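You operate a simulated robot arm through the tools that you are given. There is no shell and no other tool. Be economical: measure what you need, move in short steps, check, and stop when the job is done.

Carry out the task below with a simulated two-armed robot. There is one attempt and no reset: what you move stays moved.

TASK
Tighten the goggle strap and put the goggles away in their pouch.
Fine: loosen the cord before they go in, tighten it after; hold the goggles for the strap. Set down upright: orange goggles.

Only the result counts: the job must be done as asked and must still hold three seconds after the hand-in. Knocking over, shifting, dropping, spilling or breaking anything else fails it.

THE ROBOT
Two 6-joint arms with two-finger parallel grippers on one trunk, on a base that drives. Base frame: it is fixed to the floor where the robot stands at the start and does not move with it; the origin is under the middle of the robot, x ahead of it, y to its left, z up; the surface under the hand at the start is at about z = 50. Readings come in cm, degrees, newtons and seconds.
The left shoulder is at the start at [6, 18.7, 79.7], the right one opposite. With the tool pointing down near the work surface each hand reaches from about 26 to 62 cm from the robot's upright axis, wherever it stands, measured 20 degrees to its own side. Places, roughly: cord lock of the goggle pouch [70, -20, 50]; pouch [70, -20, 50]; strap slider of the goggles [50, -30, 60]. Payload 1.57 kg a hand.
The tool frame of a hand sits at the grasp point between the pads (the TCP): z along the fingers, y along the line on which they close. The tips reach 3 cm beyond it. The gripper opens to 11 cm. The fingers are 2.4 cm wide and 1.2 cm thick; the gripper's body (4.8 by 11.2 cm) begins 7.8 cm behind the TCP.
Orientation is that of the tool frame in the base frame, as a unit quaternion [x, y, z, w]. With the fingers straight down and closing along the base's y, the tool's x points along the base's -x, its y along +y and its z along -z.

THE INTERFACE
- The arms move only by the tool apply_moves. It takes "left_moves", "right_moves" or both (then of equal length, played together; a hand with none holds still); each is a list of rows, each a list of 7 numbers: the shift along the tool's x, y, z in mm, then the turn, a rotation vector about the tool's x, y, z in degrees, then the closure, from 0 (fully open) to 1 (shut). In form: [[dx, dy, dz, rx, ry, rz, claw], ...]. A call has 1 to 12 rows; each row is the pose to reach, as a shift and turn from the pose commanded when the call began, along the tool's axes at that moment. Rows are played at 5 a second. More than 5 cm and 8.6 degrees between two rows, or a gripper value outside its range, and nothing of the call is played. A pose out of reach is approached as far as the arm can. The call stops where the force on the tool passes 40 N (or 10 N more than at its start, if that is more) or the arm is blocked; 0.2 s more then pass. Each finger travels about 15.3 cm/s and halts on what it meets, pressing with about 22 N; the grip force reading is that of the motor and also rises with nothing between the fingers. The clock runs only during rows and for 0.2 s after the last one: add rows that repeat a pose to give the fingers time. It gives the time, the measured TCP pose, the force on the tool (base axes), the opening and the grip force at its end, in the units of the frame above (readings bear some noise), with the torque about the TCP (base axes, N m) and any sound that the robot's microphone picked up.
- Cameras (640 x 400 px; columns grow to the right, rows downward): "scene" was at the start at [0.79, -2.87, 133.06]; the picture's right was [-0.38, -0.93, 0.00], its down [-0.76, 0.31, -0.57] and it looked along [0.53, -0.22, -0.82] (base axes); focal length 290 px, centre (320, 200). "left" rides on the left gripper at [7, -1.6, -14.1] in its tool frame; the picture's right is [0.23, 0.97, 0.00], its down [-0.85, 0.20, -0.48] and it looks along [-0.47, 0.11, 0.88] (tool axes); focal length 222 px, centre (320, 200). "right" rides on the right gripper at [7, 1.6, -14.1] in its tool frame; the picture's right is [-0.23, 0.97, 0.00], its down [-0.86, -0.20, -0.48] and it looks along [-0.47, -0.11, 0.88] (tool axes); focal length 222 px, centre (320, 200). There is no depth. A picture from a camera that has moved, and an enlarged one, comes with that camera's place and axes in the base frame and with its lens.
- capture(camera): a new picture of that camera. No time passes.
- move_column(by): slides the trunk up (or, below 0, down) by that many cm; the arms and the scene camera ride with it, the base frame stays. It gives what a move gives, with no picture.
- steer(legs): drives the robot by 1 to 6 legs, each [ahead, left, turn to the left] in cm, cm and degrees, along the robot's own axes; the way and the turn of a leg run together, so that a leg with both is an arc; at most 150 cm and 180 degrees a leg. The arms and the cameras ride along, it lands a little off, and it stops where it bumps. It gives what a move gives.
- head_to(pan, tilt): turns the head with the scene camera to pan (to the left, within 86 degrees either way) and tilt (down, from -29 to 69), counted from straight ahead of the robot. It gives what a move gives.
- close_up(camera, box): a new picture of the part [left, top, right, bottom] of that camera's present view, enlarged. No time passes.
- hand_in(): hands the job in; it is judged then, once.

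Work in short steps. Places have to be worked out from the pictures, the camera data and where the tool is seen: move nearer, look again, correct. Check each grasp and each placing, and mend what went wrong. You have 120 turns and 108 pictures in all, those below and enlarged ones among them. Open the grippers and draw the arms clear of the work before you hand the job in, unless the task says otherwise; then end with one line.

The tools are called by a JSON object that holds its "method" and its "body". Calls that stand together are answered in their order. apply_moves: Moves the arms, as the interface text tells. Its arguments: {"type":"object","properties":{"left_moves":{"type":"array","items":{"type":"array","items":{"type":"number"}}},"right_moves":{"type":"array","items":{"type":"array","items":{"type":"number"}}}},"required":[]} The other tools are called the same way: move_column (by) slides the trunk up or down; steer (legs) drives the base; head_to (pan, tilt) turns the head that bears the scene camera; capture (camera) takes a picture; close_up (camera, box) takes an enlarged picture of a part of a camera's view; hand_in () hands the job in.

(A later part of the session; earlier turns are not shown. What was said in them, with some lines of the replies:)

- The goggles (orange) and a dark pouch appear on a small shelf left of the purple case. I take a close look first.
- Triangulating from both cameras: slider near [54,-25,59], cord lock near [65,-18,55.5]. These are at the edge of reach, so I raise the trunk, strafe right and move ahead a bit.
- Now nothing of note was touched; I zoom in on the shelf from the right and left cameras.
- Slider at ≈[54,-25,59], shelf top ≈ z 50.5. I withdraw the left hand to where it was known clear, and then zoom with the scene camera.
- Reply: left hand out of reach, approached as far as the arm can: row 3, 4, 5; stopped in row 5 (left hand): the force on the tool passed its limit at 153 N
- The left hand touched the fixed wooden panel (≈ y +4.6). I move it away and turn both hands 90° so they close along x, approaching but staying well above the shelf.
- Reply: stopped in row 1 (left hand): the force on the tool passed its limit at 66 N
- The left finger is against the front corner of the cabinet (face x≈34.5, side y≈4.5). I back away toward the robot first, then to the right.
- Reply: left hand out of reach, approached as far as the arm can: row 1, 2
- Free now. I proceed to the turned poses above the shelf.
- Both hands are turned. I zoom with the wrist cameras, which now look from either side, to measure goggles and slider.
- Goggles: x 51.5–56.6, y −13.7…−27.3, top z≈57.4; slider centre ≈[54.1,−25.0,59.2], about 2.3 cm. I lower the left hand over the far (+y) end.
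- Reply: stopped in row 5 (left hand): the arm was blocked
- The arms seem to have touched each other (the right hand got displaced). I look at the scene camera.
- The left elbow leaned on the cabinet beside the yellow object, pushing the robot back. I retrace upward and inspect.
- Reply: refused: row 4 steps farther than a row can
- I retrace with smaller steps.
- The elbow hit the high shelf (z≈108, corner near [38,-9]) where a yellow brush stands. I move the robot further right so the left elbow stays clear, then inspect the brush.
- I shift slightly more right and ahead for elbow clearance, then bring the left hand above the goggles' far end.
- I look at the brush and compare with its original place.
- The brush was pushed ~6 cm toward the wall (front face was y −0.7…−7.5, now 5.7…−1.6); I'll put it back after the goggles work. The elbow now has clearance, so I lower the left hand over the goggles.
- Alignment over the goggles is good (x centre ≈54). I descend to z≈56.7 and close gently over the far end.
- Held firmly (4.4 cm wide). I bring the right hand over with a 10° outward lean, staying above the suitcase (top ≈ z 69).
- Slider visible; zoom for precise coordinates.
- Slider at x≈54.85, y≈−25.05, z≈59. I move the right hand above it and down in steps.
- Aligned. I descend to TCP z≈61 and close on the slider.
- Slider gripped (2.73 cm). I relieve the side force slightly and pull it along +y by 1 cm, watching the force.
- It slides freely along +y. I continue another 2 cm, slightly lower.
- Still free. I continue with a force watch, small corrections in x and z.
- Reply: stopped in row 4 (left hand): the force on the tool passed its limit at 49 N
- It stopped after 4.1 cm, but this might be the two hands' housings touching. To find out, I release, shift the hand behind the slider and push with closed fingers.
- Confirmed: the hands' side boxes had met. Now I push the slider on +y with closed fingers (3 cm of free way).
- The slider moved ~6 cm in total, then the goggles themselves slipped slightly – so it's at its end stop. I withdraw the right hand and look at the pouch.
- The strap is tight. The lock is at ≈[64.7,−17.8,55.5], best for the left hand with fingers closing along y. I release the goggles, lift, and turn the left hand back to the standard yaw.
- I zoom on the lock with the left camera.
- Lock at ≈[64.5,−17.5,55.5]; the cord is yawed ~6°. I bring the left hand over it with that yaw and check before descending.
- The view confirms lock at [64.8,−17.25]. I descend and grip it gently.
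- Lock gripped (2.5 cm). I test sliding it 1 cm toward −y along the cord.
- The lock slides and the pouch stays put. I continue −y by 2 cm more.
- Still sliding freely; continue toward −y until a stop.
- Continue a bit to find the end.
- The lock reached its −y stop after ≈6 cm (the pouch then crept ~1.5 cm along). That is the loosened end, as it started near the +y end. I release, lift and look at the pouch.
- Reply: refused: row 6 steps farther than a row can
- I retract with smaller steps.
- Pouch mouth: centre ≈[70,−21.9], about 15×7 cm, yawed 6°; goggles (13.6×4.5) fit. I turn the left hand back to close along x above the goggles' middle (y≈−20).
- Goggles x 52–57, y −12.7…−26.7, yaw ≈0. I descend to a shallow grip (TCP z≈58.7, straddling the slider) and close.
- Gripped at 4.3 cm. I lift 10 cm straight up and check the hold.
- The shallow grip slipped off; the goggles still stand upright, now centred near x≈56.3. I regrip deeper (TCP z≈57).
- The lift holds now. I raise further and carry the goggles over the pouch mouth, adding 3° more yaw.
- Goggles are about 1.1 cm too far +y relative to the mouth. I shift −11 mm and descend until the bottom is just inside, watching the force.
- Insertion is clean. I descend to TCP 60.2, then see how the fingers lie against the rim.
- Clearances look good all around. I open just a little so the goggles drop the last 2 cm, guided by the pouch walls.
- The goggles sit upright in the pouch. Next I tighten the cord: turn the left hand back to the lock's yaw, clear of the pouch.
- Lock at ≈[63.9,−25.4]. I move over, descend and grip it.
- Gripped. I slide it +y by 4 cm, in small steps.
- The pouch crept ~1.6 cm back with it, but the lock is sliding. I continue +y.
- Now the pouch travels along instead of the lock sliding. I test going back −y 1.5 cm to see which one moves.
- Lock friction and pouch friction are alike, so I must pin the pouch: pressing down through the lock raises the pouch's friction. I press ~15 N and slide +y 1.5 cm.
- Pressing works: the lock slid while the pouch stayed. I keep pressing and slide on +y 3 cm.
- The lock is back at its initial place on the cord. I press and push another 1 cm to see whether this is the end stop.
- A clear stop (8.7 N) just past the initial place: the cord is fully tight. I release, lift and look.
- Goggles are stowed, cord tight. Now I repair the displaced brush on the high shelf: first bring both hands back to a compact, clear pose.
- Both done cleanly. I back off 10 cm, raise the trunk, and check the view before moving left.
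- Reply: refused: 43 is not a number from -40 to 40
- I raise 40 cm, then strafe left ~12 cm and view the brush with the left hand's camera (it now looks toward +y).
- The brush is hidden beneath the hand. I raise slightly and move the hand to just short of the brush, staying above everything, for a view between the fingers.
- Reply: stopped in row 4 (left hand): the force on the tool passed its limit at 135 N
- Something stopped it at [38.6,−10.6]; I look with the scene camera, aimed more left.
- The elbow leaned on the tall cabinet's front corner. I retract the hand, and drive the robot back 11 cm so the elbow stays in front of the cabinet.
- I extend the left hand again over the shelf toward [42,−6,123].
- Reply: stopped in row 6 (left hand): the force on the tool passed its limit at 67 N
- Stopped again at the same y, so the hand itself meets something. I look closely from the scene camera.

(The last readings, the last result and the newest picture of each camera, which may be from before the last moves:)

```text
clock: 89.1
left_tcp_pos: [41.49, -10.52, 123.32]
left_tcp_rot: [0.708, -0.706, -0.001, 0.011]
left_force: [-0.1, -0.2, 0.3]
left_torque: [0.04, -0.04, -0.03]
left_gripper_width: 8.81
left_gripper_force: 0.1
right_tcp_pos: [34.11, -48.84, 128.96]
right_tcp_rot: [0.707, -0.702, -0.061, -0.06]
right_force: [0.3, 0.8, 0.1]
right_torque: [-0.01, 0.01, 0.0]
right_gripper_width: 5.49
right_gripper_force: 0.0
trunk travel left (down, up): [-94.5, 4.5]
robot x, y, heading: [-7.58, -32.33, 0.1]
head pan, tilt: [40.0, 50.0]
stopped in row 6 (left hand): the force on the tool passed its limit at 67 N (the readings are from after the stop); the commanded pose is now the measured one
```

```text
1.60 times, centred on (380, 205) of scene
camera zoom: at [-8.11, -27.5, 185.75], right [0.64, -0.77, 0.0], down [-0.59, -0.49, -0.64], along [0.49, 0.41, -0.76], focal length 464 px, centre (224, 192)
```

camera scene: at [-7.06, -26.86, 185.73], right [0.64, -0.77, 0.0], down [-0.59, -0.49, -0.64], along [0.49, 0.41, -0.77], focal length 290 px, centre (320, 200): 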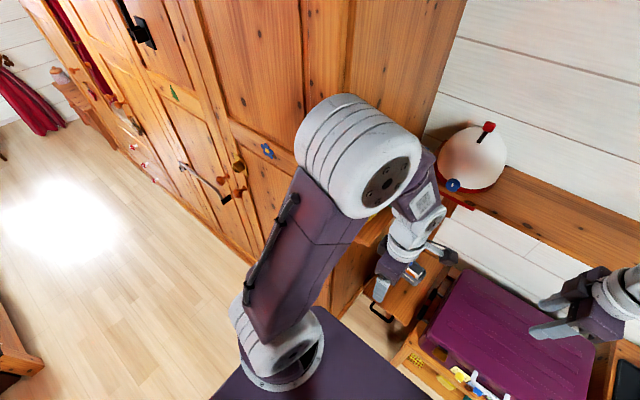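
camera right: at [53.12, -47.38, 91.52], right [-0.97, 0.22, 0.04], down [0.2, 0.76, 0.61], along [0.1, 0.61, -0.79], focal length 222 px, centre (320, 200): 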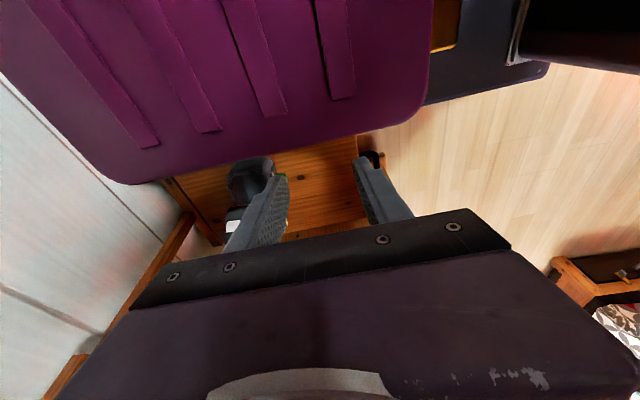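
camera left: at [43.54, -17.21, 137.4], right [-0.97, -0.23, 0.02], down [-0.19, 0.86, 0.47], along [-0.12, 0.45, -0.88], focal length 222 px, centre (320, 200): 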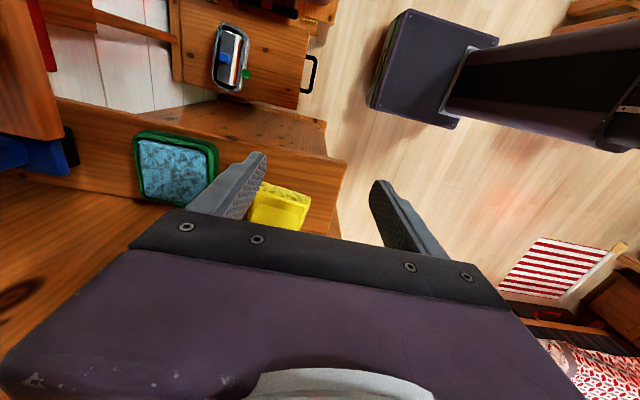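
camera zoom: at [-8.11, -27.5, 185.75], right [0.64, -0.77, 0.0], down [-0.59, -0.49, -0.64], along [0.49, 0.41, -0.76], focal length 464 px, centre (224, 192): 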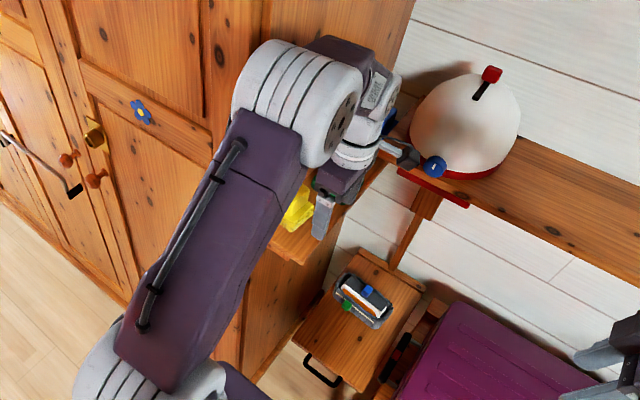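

The left forearm sits ~10 cm outside (toward +y) of its hand, so it meets the cabinet; the right arm's forearm lies on the other side, so it can do this. I tuck the left arm near its start pose.

{"method": "apply_moves", "body": {"left_moves": [[25, 10, -5, 0, 0, 0, 0.3], [50, 20, -10, 0, 0, 8, 0.3], [70, 40, -20, 0, 0, 16, 0.3], [85, 60, -30, 0, 0, 24, 0.3], [100, 80, -40, 0, 0, 32, 0.3], [115, 100, -50, 0, 0, 40, 0.3], [130, 120, -60, 0, 0, 48, 0.3], [145, 140, -60, 0, 0, 56, 0.3], [160, 160, -60, 0, 0, 64, 0.3], [170, 180, -60, 0, 0, 72, 0.3], [180, 195, -60, 0, 0, 80, 0.3], [188, 205, -60, 0, 0, 88, 0.3]]}}

{"method": "steer", "body": {"legs": [[0, 13, 0]]}}

{"method": "capture", "body": {"camera": "scene"}}

```text
clock: 91.7
left_tcp_pos: [21.3, -28.88, 130.0]
left_tcp_rot: [-0.017, 1.0, -0.008, -0.01]
left_force: [-1.3, 0.2, -0.4]
left_torque: [0.01, 0.02, -0.03]
left_gripper_width: 7.69
left_gripper_force: 0.0
right_tcp_pos: [34.09, -48.56, 129.13]
right_tcp_rot: [0.706, -0.703, -0.06, -0.059]
right_force: [0.5, 0.4, 0.1]
right_torque: [0.0, -0.01, -0.01]
right_gripper_width: 5.49
right_gripper_force: 0.1
trunk travel left (down, up): [-94.5, 4.5]
robot x, y, heading: [-8.11, -31.91, -0.1]
head pan, tilt: [40.0, 50.0]
```

```text
clock: 93.0
left_tcp_pos: [21.31, -16.32, 130.05]
left_tcp_rot: [-0.019, 1.0, -0.006, -0.009]
left_force: [0.3, -0.9, -0.2]
left_torque: [0.04, 0.03, 0.01]
left_gripper_width: 7.7
left_gripper_force: 0.0
right_tcp_pos: [34.26, -35.98, 129.01]
right_tcp_rot: [0.706, -0.703, -0.062, -0.06]
right_force: [1.0, -1.1, -0.7]
right_torque: [0.03, -0.06, -0.02]
right_gripper_width: 5.5
right_gripper_force: 0.1
trunk travel left (down, up): [-94.5, 4.5]
robot x, y, heading: [-8.05, -18.81, 0.0]
head pan, tilt: [40.0, 50.0]
```

```text
13 pictures are left
camera scene: at [-7.92, -14.59, 185.75], right [0.64, -0.77, 0.0], down [-0.59, -0.49, -0.64], along [0.49, 0.42, -0.76], focal length 290 px, centre (320, 200)
```

scene: 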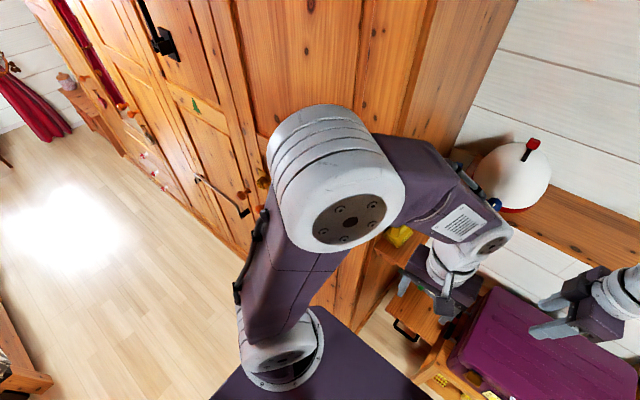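

I move on to about (−1,−5), matching the start configuration for the left arm.

{"method": "steer", "body": {"legs": [[0, 13, 0], [7, 0, 0]]}}

{"method": "capture", "body": {"camera": "right"}}

```text
clock: 94.9
left_tcp_pos: [27.15, -3.22, 130.24]
left_tcp_rot: [-0.019, 1.0, -0.007, -0.004]
left_force: [0.0, -0.4, 0.4]
left_torque: [0.03, -0.14, -0.03]
left_gripper_width: 7.67
left_gripper_force: 0.0
right_tcp_pos: [39.99, -22.91, 129.41]
right_tcp_rot: [0.706, -0.703, -0.057, -0.063]
right_force: [-1.9, 0.1, 0.7]
right_torque: [-0.01, -0.13, 0.0]
right_gripper_width: 5.5
right_gripper_force: 0.1
trunk travel left (down, up): [-94.5, 4.5]
robot x, y, heading: [-0.99, -5.84, -0.1]
head pan, tilt: [40.0, 50.0]
```

```text
12 pictures are left
camera right: at [38.48, -32.2, 142.12], right [-0.98, 0.22, 0.03], down [0.19, 0.76, 0.62], along [0.11, 0.61, -0.78], focal length 222 px, centre (320, 200)
```

right: 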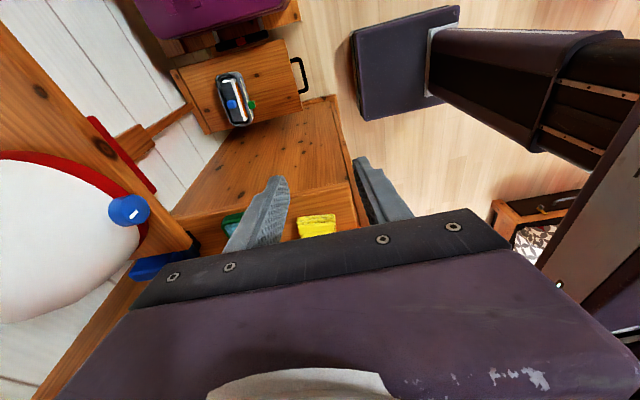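

There's a slight lean (left arm brushing the cabinet front), so I back 2.5 cm, then bring the right hand toward the brush for a view.

{"method": "steer", "body": {"legs": [[-2.5, 0, 0]]}}

{"method": "apply_moves", "body": {"right_moves": [[-40, -10, 0, 0, 0, 0, 0.3], [-80, -25, 5, 0, 0, 0, 0.1], [-115, -40, 20, 0, 0, 0, 0.1], [-140, -55, 45, 0, 0, 0, 0.1]]}}

{"method": "capture", "body": {"camera": "right"}}

```text
clock: 95.7
left_tcp_pos: [26.34, -3.06, 129.94]
left_tcp_rot: [-0.019, 1.0, -0.008, -0.012]
left_force: [0.7, -0.3, 0.0]
left_torque: [-0.03, 0.06, -0.02]
left_gripper_width: 7.72
left_gripper_force: 0.2
right_tcp_pos: [39.35, -22.69, 128.71]
right_tcp_rot: [0.707, -0.702, -0.063, -0.058]
right_force: [0.0, -0.1, -0.2]
right_torque: [0.0, 0.09, 0.0]
right_gripper_width: 5.49
right_gripper_force: 0.1
trunk travel left (down, up): [-94.5, 4.5]
robot x, y, heading: [-3.38, -6.13, -0.1]
head pan, tilt: [40.0, 50.0]
```

```text
clock: 96.7
left_tcp_pos: [25.62, -3.32, 130.1]
left_tcp_rot: [-0.019, 1.0, -0.007, -0.008]
left_force: [-0.5, -0.8, -0.2]
left_torque: [0.02, 0.02, -0.02]
left_gripper_width: 7.7
left_gripper_force: 0.0
right_tcp_pos: [44.13, -8.5, 127.0]
right_tcp_rot: [0.707, -0.703, -0.061, -0.06]
right_force: [0.0, -0.5, 0.0]
right_torque: [-0.01, -0.02, 0.0]
right_gripper_width: 9.9
right_gripper_force: 0.0
trunk travel left (down, up): [-94.5, 4.5]
robot x, y, heading: [-3.5, -5.93, 0.1]
head pan, tilt: [40.0, 50.0]
```

```text
11 pictures are left
camera right: at [42.62, -17.84, 139.79], right [-0.97, 0.22, 0.04], down [0.2, 0.76, 0.62], along [0.1, 0.61, -0.79], focal length 222 px, centre (320, 200)
```

right: 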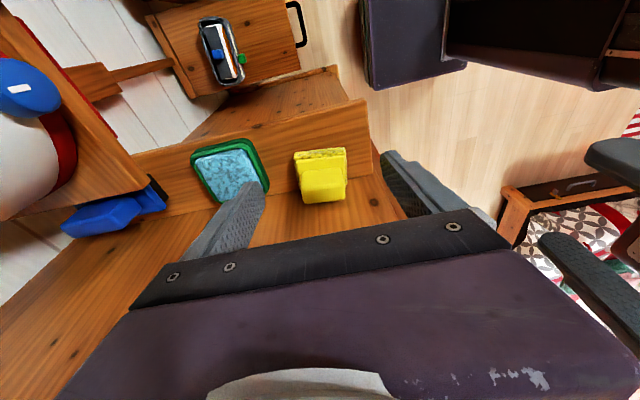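

The brush is in clear view; I zoom in to measure it.

{"method": "close_up", "body": {"camera": "right", "box": [240, 90, 400, 215]}}

```text
3.20 times, centred on (320, 152) of right
camera zoom: at [42.62, -17.84, 139.79], right [-0.97, 0.22, 0.04], down [0.2, 0.76, 0.62], along [0.1, 0.61, -0.79], focal length 711 px, centre (320, 352)
```

zoom: 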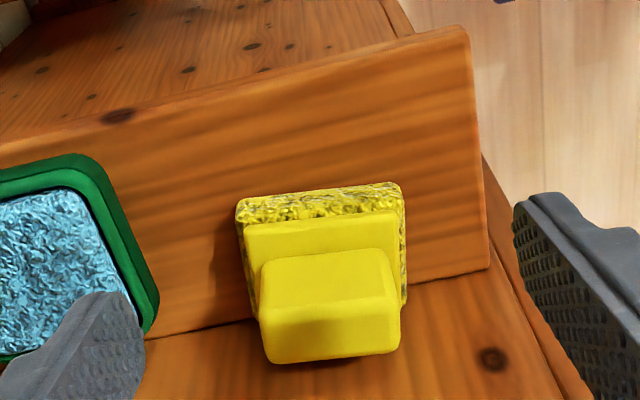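

Brush: handle x 42–47.4, y −1.5…1.3, top z≈115.7; wall y≈3.2. Relative to the shelf corner it has moved about +3.9 cm in y (+0.6 in x). I position the open right hand around the handle.

{"method": "apply_moves", "body": {"right_moves": [[-25, -3, 20, 0, 0, 0, 0.2], [-50, -6, 45, 0, 0, 0, 0.2], [-67, -6, 73, 0, 0, 0, 0.2], [-62, -6, 100, 0, 0, 0, 0.2], [-58, -6, 125, 0, 0, 0, 0.2]]}}

{"method": "close_up", "body": {"camera": "right", "box": [200, 60, 440, 240]}}

```text
clock: 97.0
left_tcp_pos: [25.61, -3.33, 130.03]
left_tcp_rot: [-0.018, 1.0, -0.007, -0.008]
left_force: [0.4, 0.9, -0.1]
left_torque: [-0.07, 0.02, -0.02]
left_gripper_width: 7.7
left_gripper_force: 0.0
right_tcp_pos: [44.17, -8.64, 126.99]
right_tcp_rot: [0.706, -0.704, -0.057, -0.058]
right_force: [-10.9, -23.6, 8.2]
right_torque: [2.35, -0.93, 0.35]
right_gripper_width: 8.83
right_gripper_force: 0.1
trunk travel left (down, up): [-94.5, 4.5]
robot x, y, heading: [-3.53, -6.09, -0.2]
head pan, tilt: [40.0, 50.0]
stopped in row 1 (right hand): the force on the tool passed its limit at 63 N (the readings are from after the stop); the commanded pose is now the measured one
```

```text
2.22 times, centred on (320, 150) of right
camera zoom: at [42.66, -17.79, 139.73], right [-0.97, 0.22, 0.04], down [0.2, 0.77, 0.61], along [0.11, 0.6, -0.79], focal length 494 px, centre (320, 311)
```

zoom: 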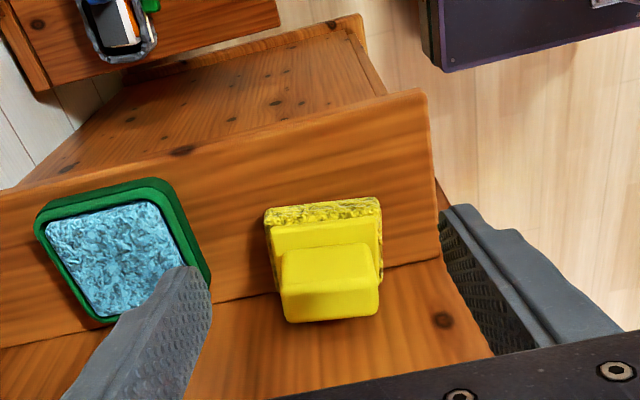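

The right hand met something at once. I check with the scene camera, aimed more directly.

{"method": "head_to", "body": {"pan": 15, "tilt": 45}}

{"method": "capture", "body": {"camera": "scene"}}

```text
clock: 97.9
left_tcp_pos: [25.55, -3.45, 130.02]
left_tcp_rot: [-0.02, 1.0, -0.006, -0.008]
left_force: [0.6, -0.4, -0.4]
left_torque: [-0.01, -0.01, -0.01]
left_gripper_width: 7.7
left_gripper_force: 0.0
right_tcp_pos: [44.28, -8.57, 126.85]
right_tcp_rot: [0.706, -0.704, -0.059, -0.06]
right_force: [-4.8, -15.3, 0.1]
right_torque: [1.31, -0.46, 0.15]
right_gripper_width: 8.78
right_gripper_force: 0.0
trunk travel left (down, up): [-94.5, 4.5]
robot x, y, heading: [-3.54, -6.0, 0.1]
head pan, tilt: [15.0, 45.0]
```

```text
8 pictures are left
camera scene: at [-1.75, -4.64, 186.43], right [0.26, -0.97, 0.0], down [-0.68, -0.18, -0.71], along [0.68, 0.18, -0.71], focal length 290 px, centre (320, 200)
```

scene: 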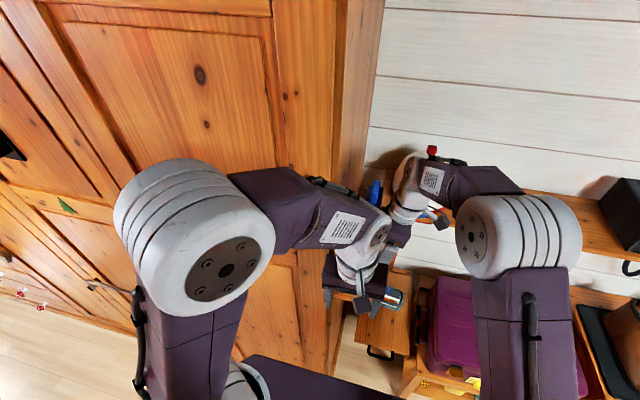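

The contact is on the hand's housing at z≈135, so a steep lean (45°) of the right hand will keep its housing away. I back off, then tilt it further.

{"method": "apply_moves", "body": {"right_moves": [[20, 0, -10, 0, 0, 0, 0.2], [47, 0, -18, 0, 0, 0, 0.2], [47, 0, -18, 0, -7, 0, 0.2], [47, 0, -18, 0, -14, 0, 0.2], [47, 0, -18, 0, -21, 0, 0.2], [47, 0, -18, 0, -28, 0, 0.2], [47, 0, -18, 0, -35, 0, 0.2], [47, 0, -18, 0, -35, 0, 0.2]]}}

{"method": "close_up", "body": {"camera": "right", "box": [180, 60, 500, 260]}}

```text
clock: 99.7
left_tcp_pos: [25.77, -2.97, 130.03]
left_tcp_rot: [-0.018, 1.0, -0.008, -0.009]
left_force: [0.1, 0.1, 0.8]
left_torque: [-0.02, 0.01, 0.01]
left_gripper_width: 7.71
left_gripper_force: 0.0
right_tcp_pos: [44.37, -13.11, 128.01]
right_tcp_rot: [0.656, -0.653, -0.269, -0.268]
right_force: [0.2, -0.7, -0.1]
right_torque: [0.02, 0.0, 0.02]
right_gripper_width: 8.82
right_gripper_force: 0.0
trunk travel left (down, up): [-94.5, 4.5]
robot x, y, heading: [-3.41, -5.89, -0.2]
head pan, tilt: [15.0, 45.0]
```

```text
2.00 times, centred on (340, 160) of right
camera zoom: at [42.92, -27.95, 133.09], right [-0.97, 0.16, 0.16], down [0.2, 0.28, 0.94], along [0.11, 0.95, -0.3], focal length 444 px, centre (280, 280)
```

zoom: 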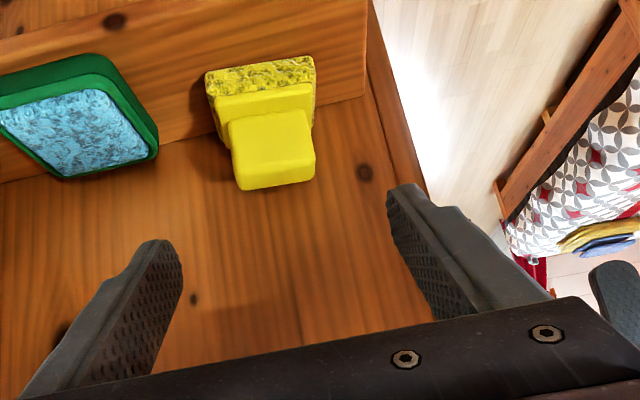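

The view is clear now: handle x 42.2–47.7, y −2.6…0, z 114–118. I approach along the fingers' direction and grip it.

{"method": "apply_moves", "body": {"right_moves": [[2, -6, 40, 0, 0, 0, 0.2], [4, -6, 80, 0, 0, 0, 0.2], [5, -6, 115, 0, 0, 0, 0.2], [5, -6, 137, 0, 0, 0, 0.2], [5, -6, 137, 0, 0, 0, 0.4], [5, -6, 137, 0, 0, 0, 0.65], [5, -6, 137, 0, 0, 0, 0.65]]}}

{"method": "close_up", "body": {"camera": "right", "box": [180, 60, 500, 260]}}

```text
clock: 101.3
left_tcp_pos: [25.77, -3.02, 129.99]
left_tcp_rot: [-0.018, 1.0, -0.008, -0.009]
left_force: [-0.6, -0.4, 0.7]
left_torque: [0.0, 0.02, -0.01]
left_gripper_width: 7.68
left_gripper_force: 0.0
right_tcp_pos: [45.03, -3.85, 117.67]
right_tcp_rot: [0.656, -0.654, -0.267, -0.267]
right_force: [0.4, 0.7, -0.7]
right_torque: [-0.02, -0.01, -0.04]
right_gripper_width: 5.66
right_gripper_force: 21.8
trunk travel left (down, up): [-94.5, 4.5]
robot x, y, heading: [-3.45, -5.98, -0.4]
head pan, tilt: [15.0, 45.0]
```

```text
2.00 times, centred on (340, 160) of right
camera zoom: at [43.52, -18.68, 122.83], right [-0.97, 0.16, 0.16], down [0.2, 0.28, 0.94], along [0.11, 0.95, -0.3], focal length 444 px, centre (280, 280)
```

zoom: 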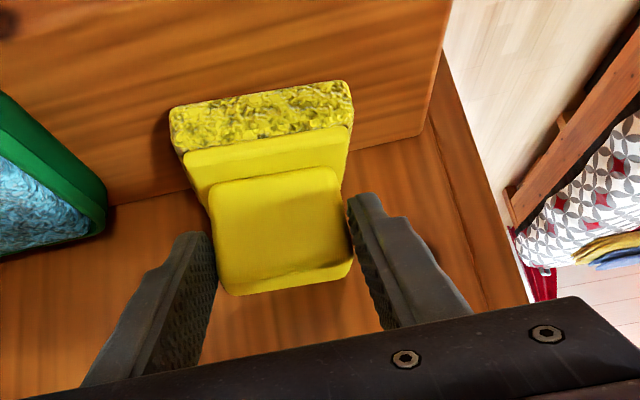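

Gripped. I lift it 3 mm, carry it back about (−1.2, −3.6) cm with a 3° turn, and set it down.

{"method": "apply_moves", "body": {"right_moves": [[-2.1, 0, -2.1, 0, 0, 0, 0.65], [6.5, 4, -10.5, -0.7, 0, -0.7, 0.65], [15, 8, -19, -1.4, 0, -1.4, 0.65], [23.5, 12, -27.4, -2.1, 0, -2.1, 0.65], [25.4, 12, -25.5, -2.1, 0, -2.1, 0.65], [25.6, 12, -25.3, -2.1, 0, -2.1, 0.65]]}}

{"method": "close_up", "body": {"camera": "right", "box": [180, 60, 500, 260]}}

```text
clock: 102.7
left_tcp_pos: [25.94, -3.01, 130.03]
left_tcp_rot: [-0.019, 1.0, -0.008, -0.009]
left_force: [0.5, -0.2, 0.8]
left_torque: [0.01, 0.0, 0.0]
left_gripper_width: 7.72
left_gripper_force: 0.0
right_tcp_pos: [43.9, -7.36, 117.82]
right_tcp_rot: [0.673, -0.636, -0.274, -0.26]
right_force: [-0.5, -0.1, -0.3]
right_torque: [-0.03, 0.01, -0.01]
right_gripper_width: 5.66
right_gripper_force: 22.2
trunk travel left (down, up): [-94.5, 4.5]
robot x, y, heading: [-3.43, -6.0, -0.3]
head pan, tilt: [15.0, 45.0]
```

```text
2.00 times, centred on (340, 160) of right
camera zoom: at [43.15, -22.33, 122.9], right [-0.98, 0.11, 0.16], down [0.18, 0.29, 0.94], along [0.06, 0.95, -0.3], focal length 444 px, centre (280, 280)
```

zoom: 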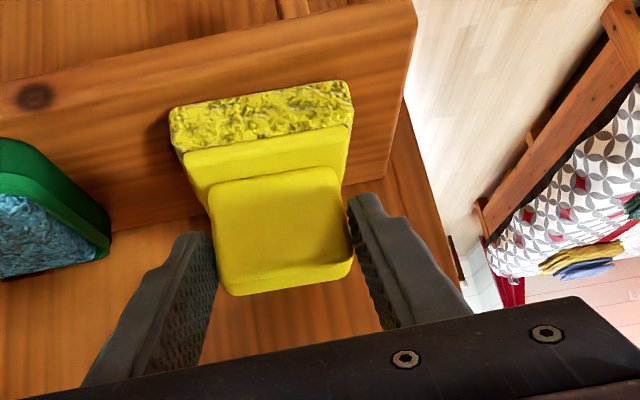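

It's ~1 mm above its set-down height; I lower it, release, and back straight out.

{"method": "apply_moves", "body": {"right_moves": [[1.2, 0, 1.2, 0, 0, 0, 0.65], [1.2, 0, 1.2, 0, 0, 0, 0.45], [1.2, 0, 1.2, 0, 0, 0, 0.25], [1, 0, -40, 0, 0, 0, 0.2], [0, 0, -85, 0, 0, 0, 0.2], [0, 0, -130, 0, 0, 0, 0.2]]}}

{"method": "apply_moves", "body": {"right_moves": [[30, 0, -20, 0, 4, 0, 0.3], [60, 0, -40, 0, 10, 0, 0.3], [90, 0, -60, 0, 16, 0, 0.3], [120, 0, -70, 0, 22, 0, 0.3], [145, 0, -75, 0, 28, 0, 0.3], [145, 0, -75, 0, 34, 0, 0.3]]}}

```text
clock: 104.1
left_tcp_pos: [25.8, -3.06, 130.11]
left_tcp_rot: [-0.019, 1.0, -0.008, -0.01]
left_force: [-0.8, 0.0, -0.4]
left_torque: [-0.01, -0.01, 0.0]
left_gripper_width: 7.7
left_gripper_force: 0.0
right_tcp_pos: [44.09, -16.68, 127.03]
right_tcp_rot: [0.672, -0.637, -0.273, -0.26]
right_force: [-0.1, -0.2, 0.5]
right_torque: [0.0, 0.04, -0.03]
right_gripper_width: 8.82
right_gripper_force: 0.0
trunk travel left (down, up): [-94.5, 4.5]
robot x, y, heading: [-3.65, -5.83, -0.0]
head pan, tilt: [15.0, 45.0]
```

```text
clock: 105.5
left_tcp_pos: [25.71, -2.89, 130.07]
left_tcp_rot: [-0.018, 1.0, -0.008, -0.009]
left_force: [-0.1, 0.1, -0.6]
left_torque: [-0.01, 0.0, -0.01]
left_gripper_width: 7.7
left_gripper_force: 0.0
right_tcp_pos: [45.04, -32.02, 122.37]
right_tcp_rot: [0.723, -0.685, -0.065, -0.062]
right_force: [-0.1, -0.3, -0.5]
right_torque: [-0.02, 0.0, 0.02]
right_gripper_width: 7.7
right_gripper_force: 0.1
trunk travel left (down, up): [-94.5, 4.5]
robot x, y, heading: [-3.69, -6.13, -0.2]
head pan, tilt: [15.0, 45.0]
```

Measured brush corner ≈[40.0,−7.05] versus original ≈[40,−7]: restored. I back the robot off and take a final look.

{"method": "steer", "body": {"legs": [[-14, 0, 0], [0, -12, 0]]}}

{"method": "capture", "body": {"camera": "scene"}}

{"method": "close_up", "body": {"camera": "right", "box": [160, 0, 420, 220]}}

```text
clock: 107.6
left_tcp_pos: [11.87, -14.45, 130.05]
left_tcp_rot: [-0.017, 1.0, -0.01, -0.009]
left_force: [-0.7, -0.2, 0.2]
left_torque: [-0.05, 0.03, -0.03]
left_gripper_width: 7.69
left_gripper_force: 0.1
right_tcp_pos: [30.98, -43.49, 122.47]
right_tcp_rot: [0.723, -0.685, -0.064, -0.062]
right_force: [-0.4, 0.7, 0.5]
right_torque: [-0.03, 0.0, -0.01]
right_gripper_width: 7.68
right_gripper_force: 0.0
trunk travel left (down, up): [-94.5, 4.5]
robot x, y, heading: [-17.13, -17.6, -0.2]
head pan, tilt: [15.0, 45.0]
```

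```text
4 pictures are left
camera scene: at [-15.61, -15.11, 186.42], right [0.26, -0.97, 0.0], down [-0.68, -0.18, -0.71], along [0.68, 0.18, -0.71], focal length 290 px, centre (320, 200)
```

scene: 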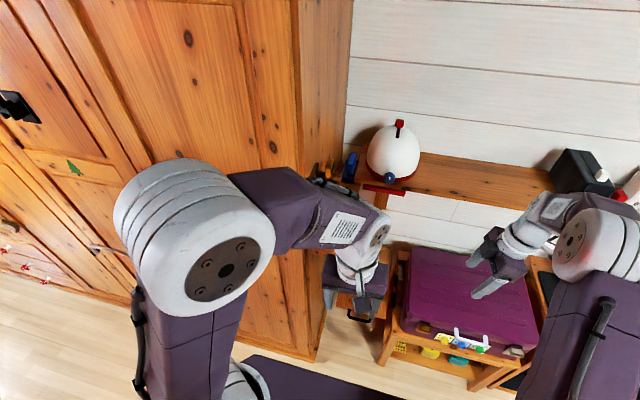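

```text
1.82 times, centred on (290, 110) of right
camera zoom: at [29.92, -52.98, 135.03], right [-0.98, 0.17, 0.04], down [0.16, 0.77, 0.62], along [0.08, 0.62, -0.78], focal length 404 px, centre (374, 364)
```

zoom: 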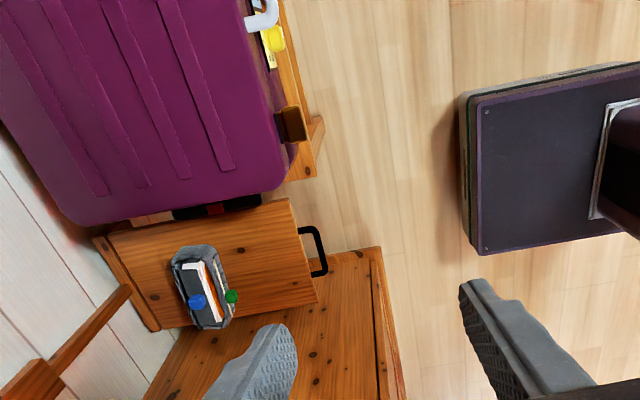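

The goggles stand upright in the pouch with the cord lock at the tight end. The arms are clear and open, and the brush is back in place, so I hand in.

{"method": "hand_in", "body": {}}

```text
The job is handed in.
```

I tightened the goggle strap, put the goggles upright in their pouch and pulled the cord tight, but I knocked the yellow brush on the high shelf about 4 cm out of place and had to move it back by estimate, to within about 1 cm and a few degrees; the pouch also sits about 3 cm left of where it started.
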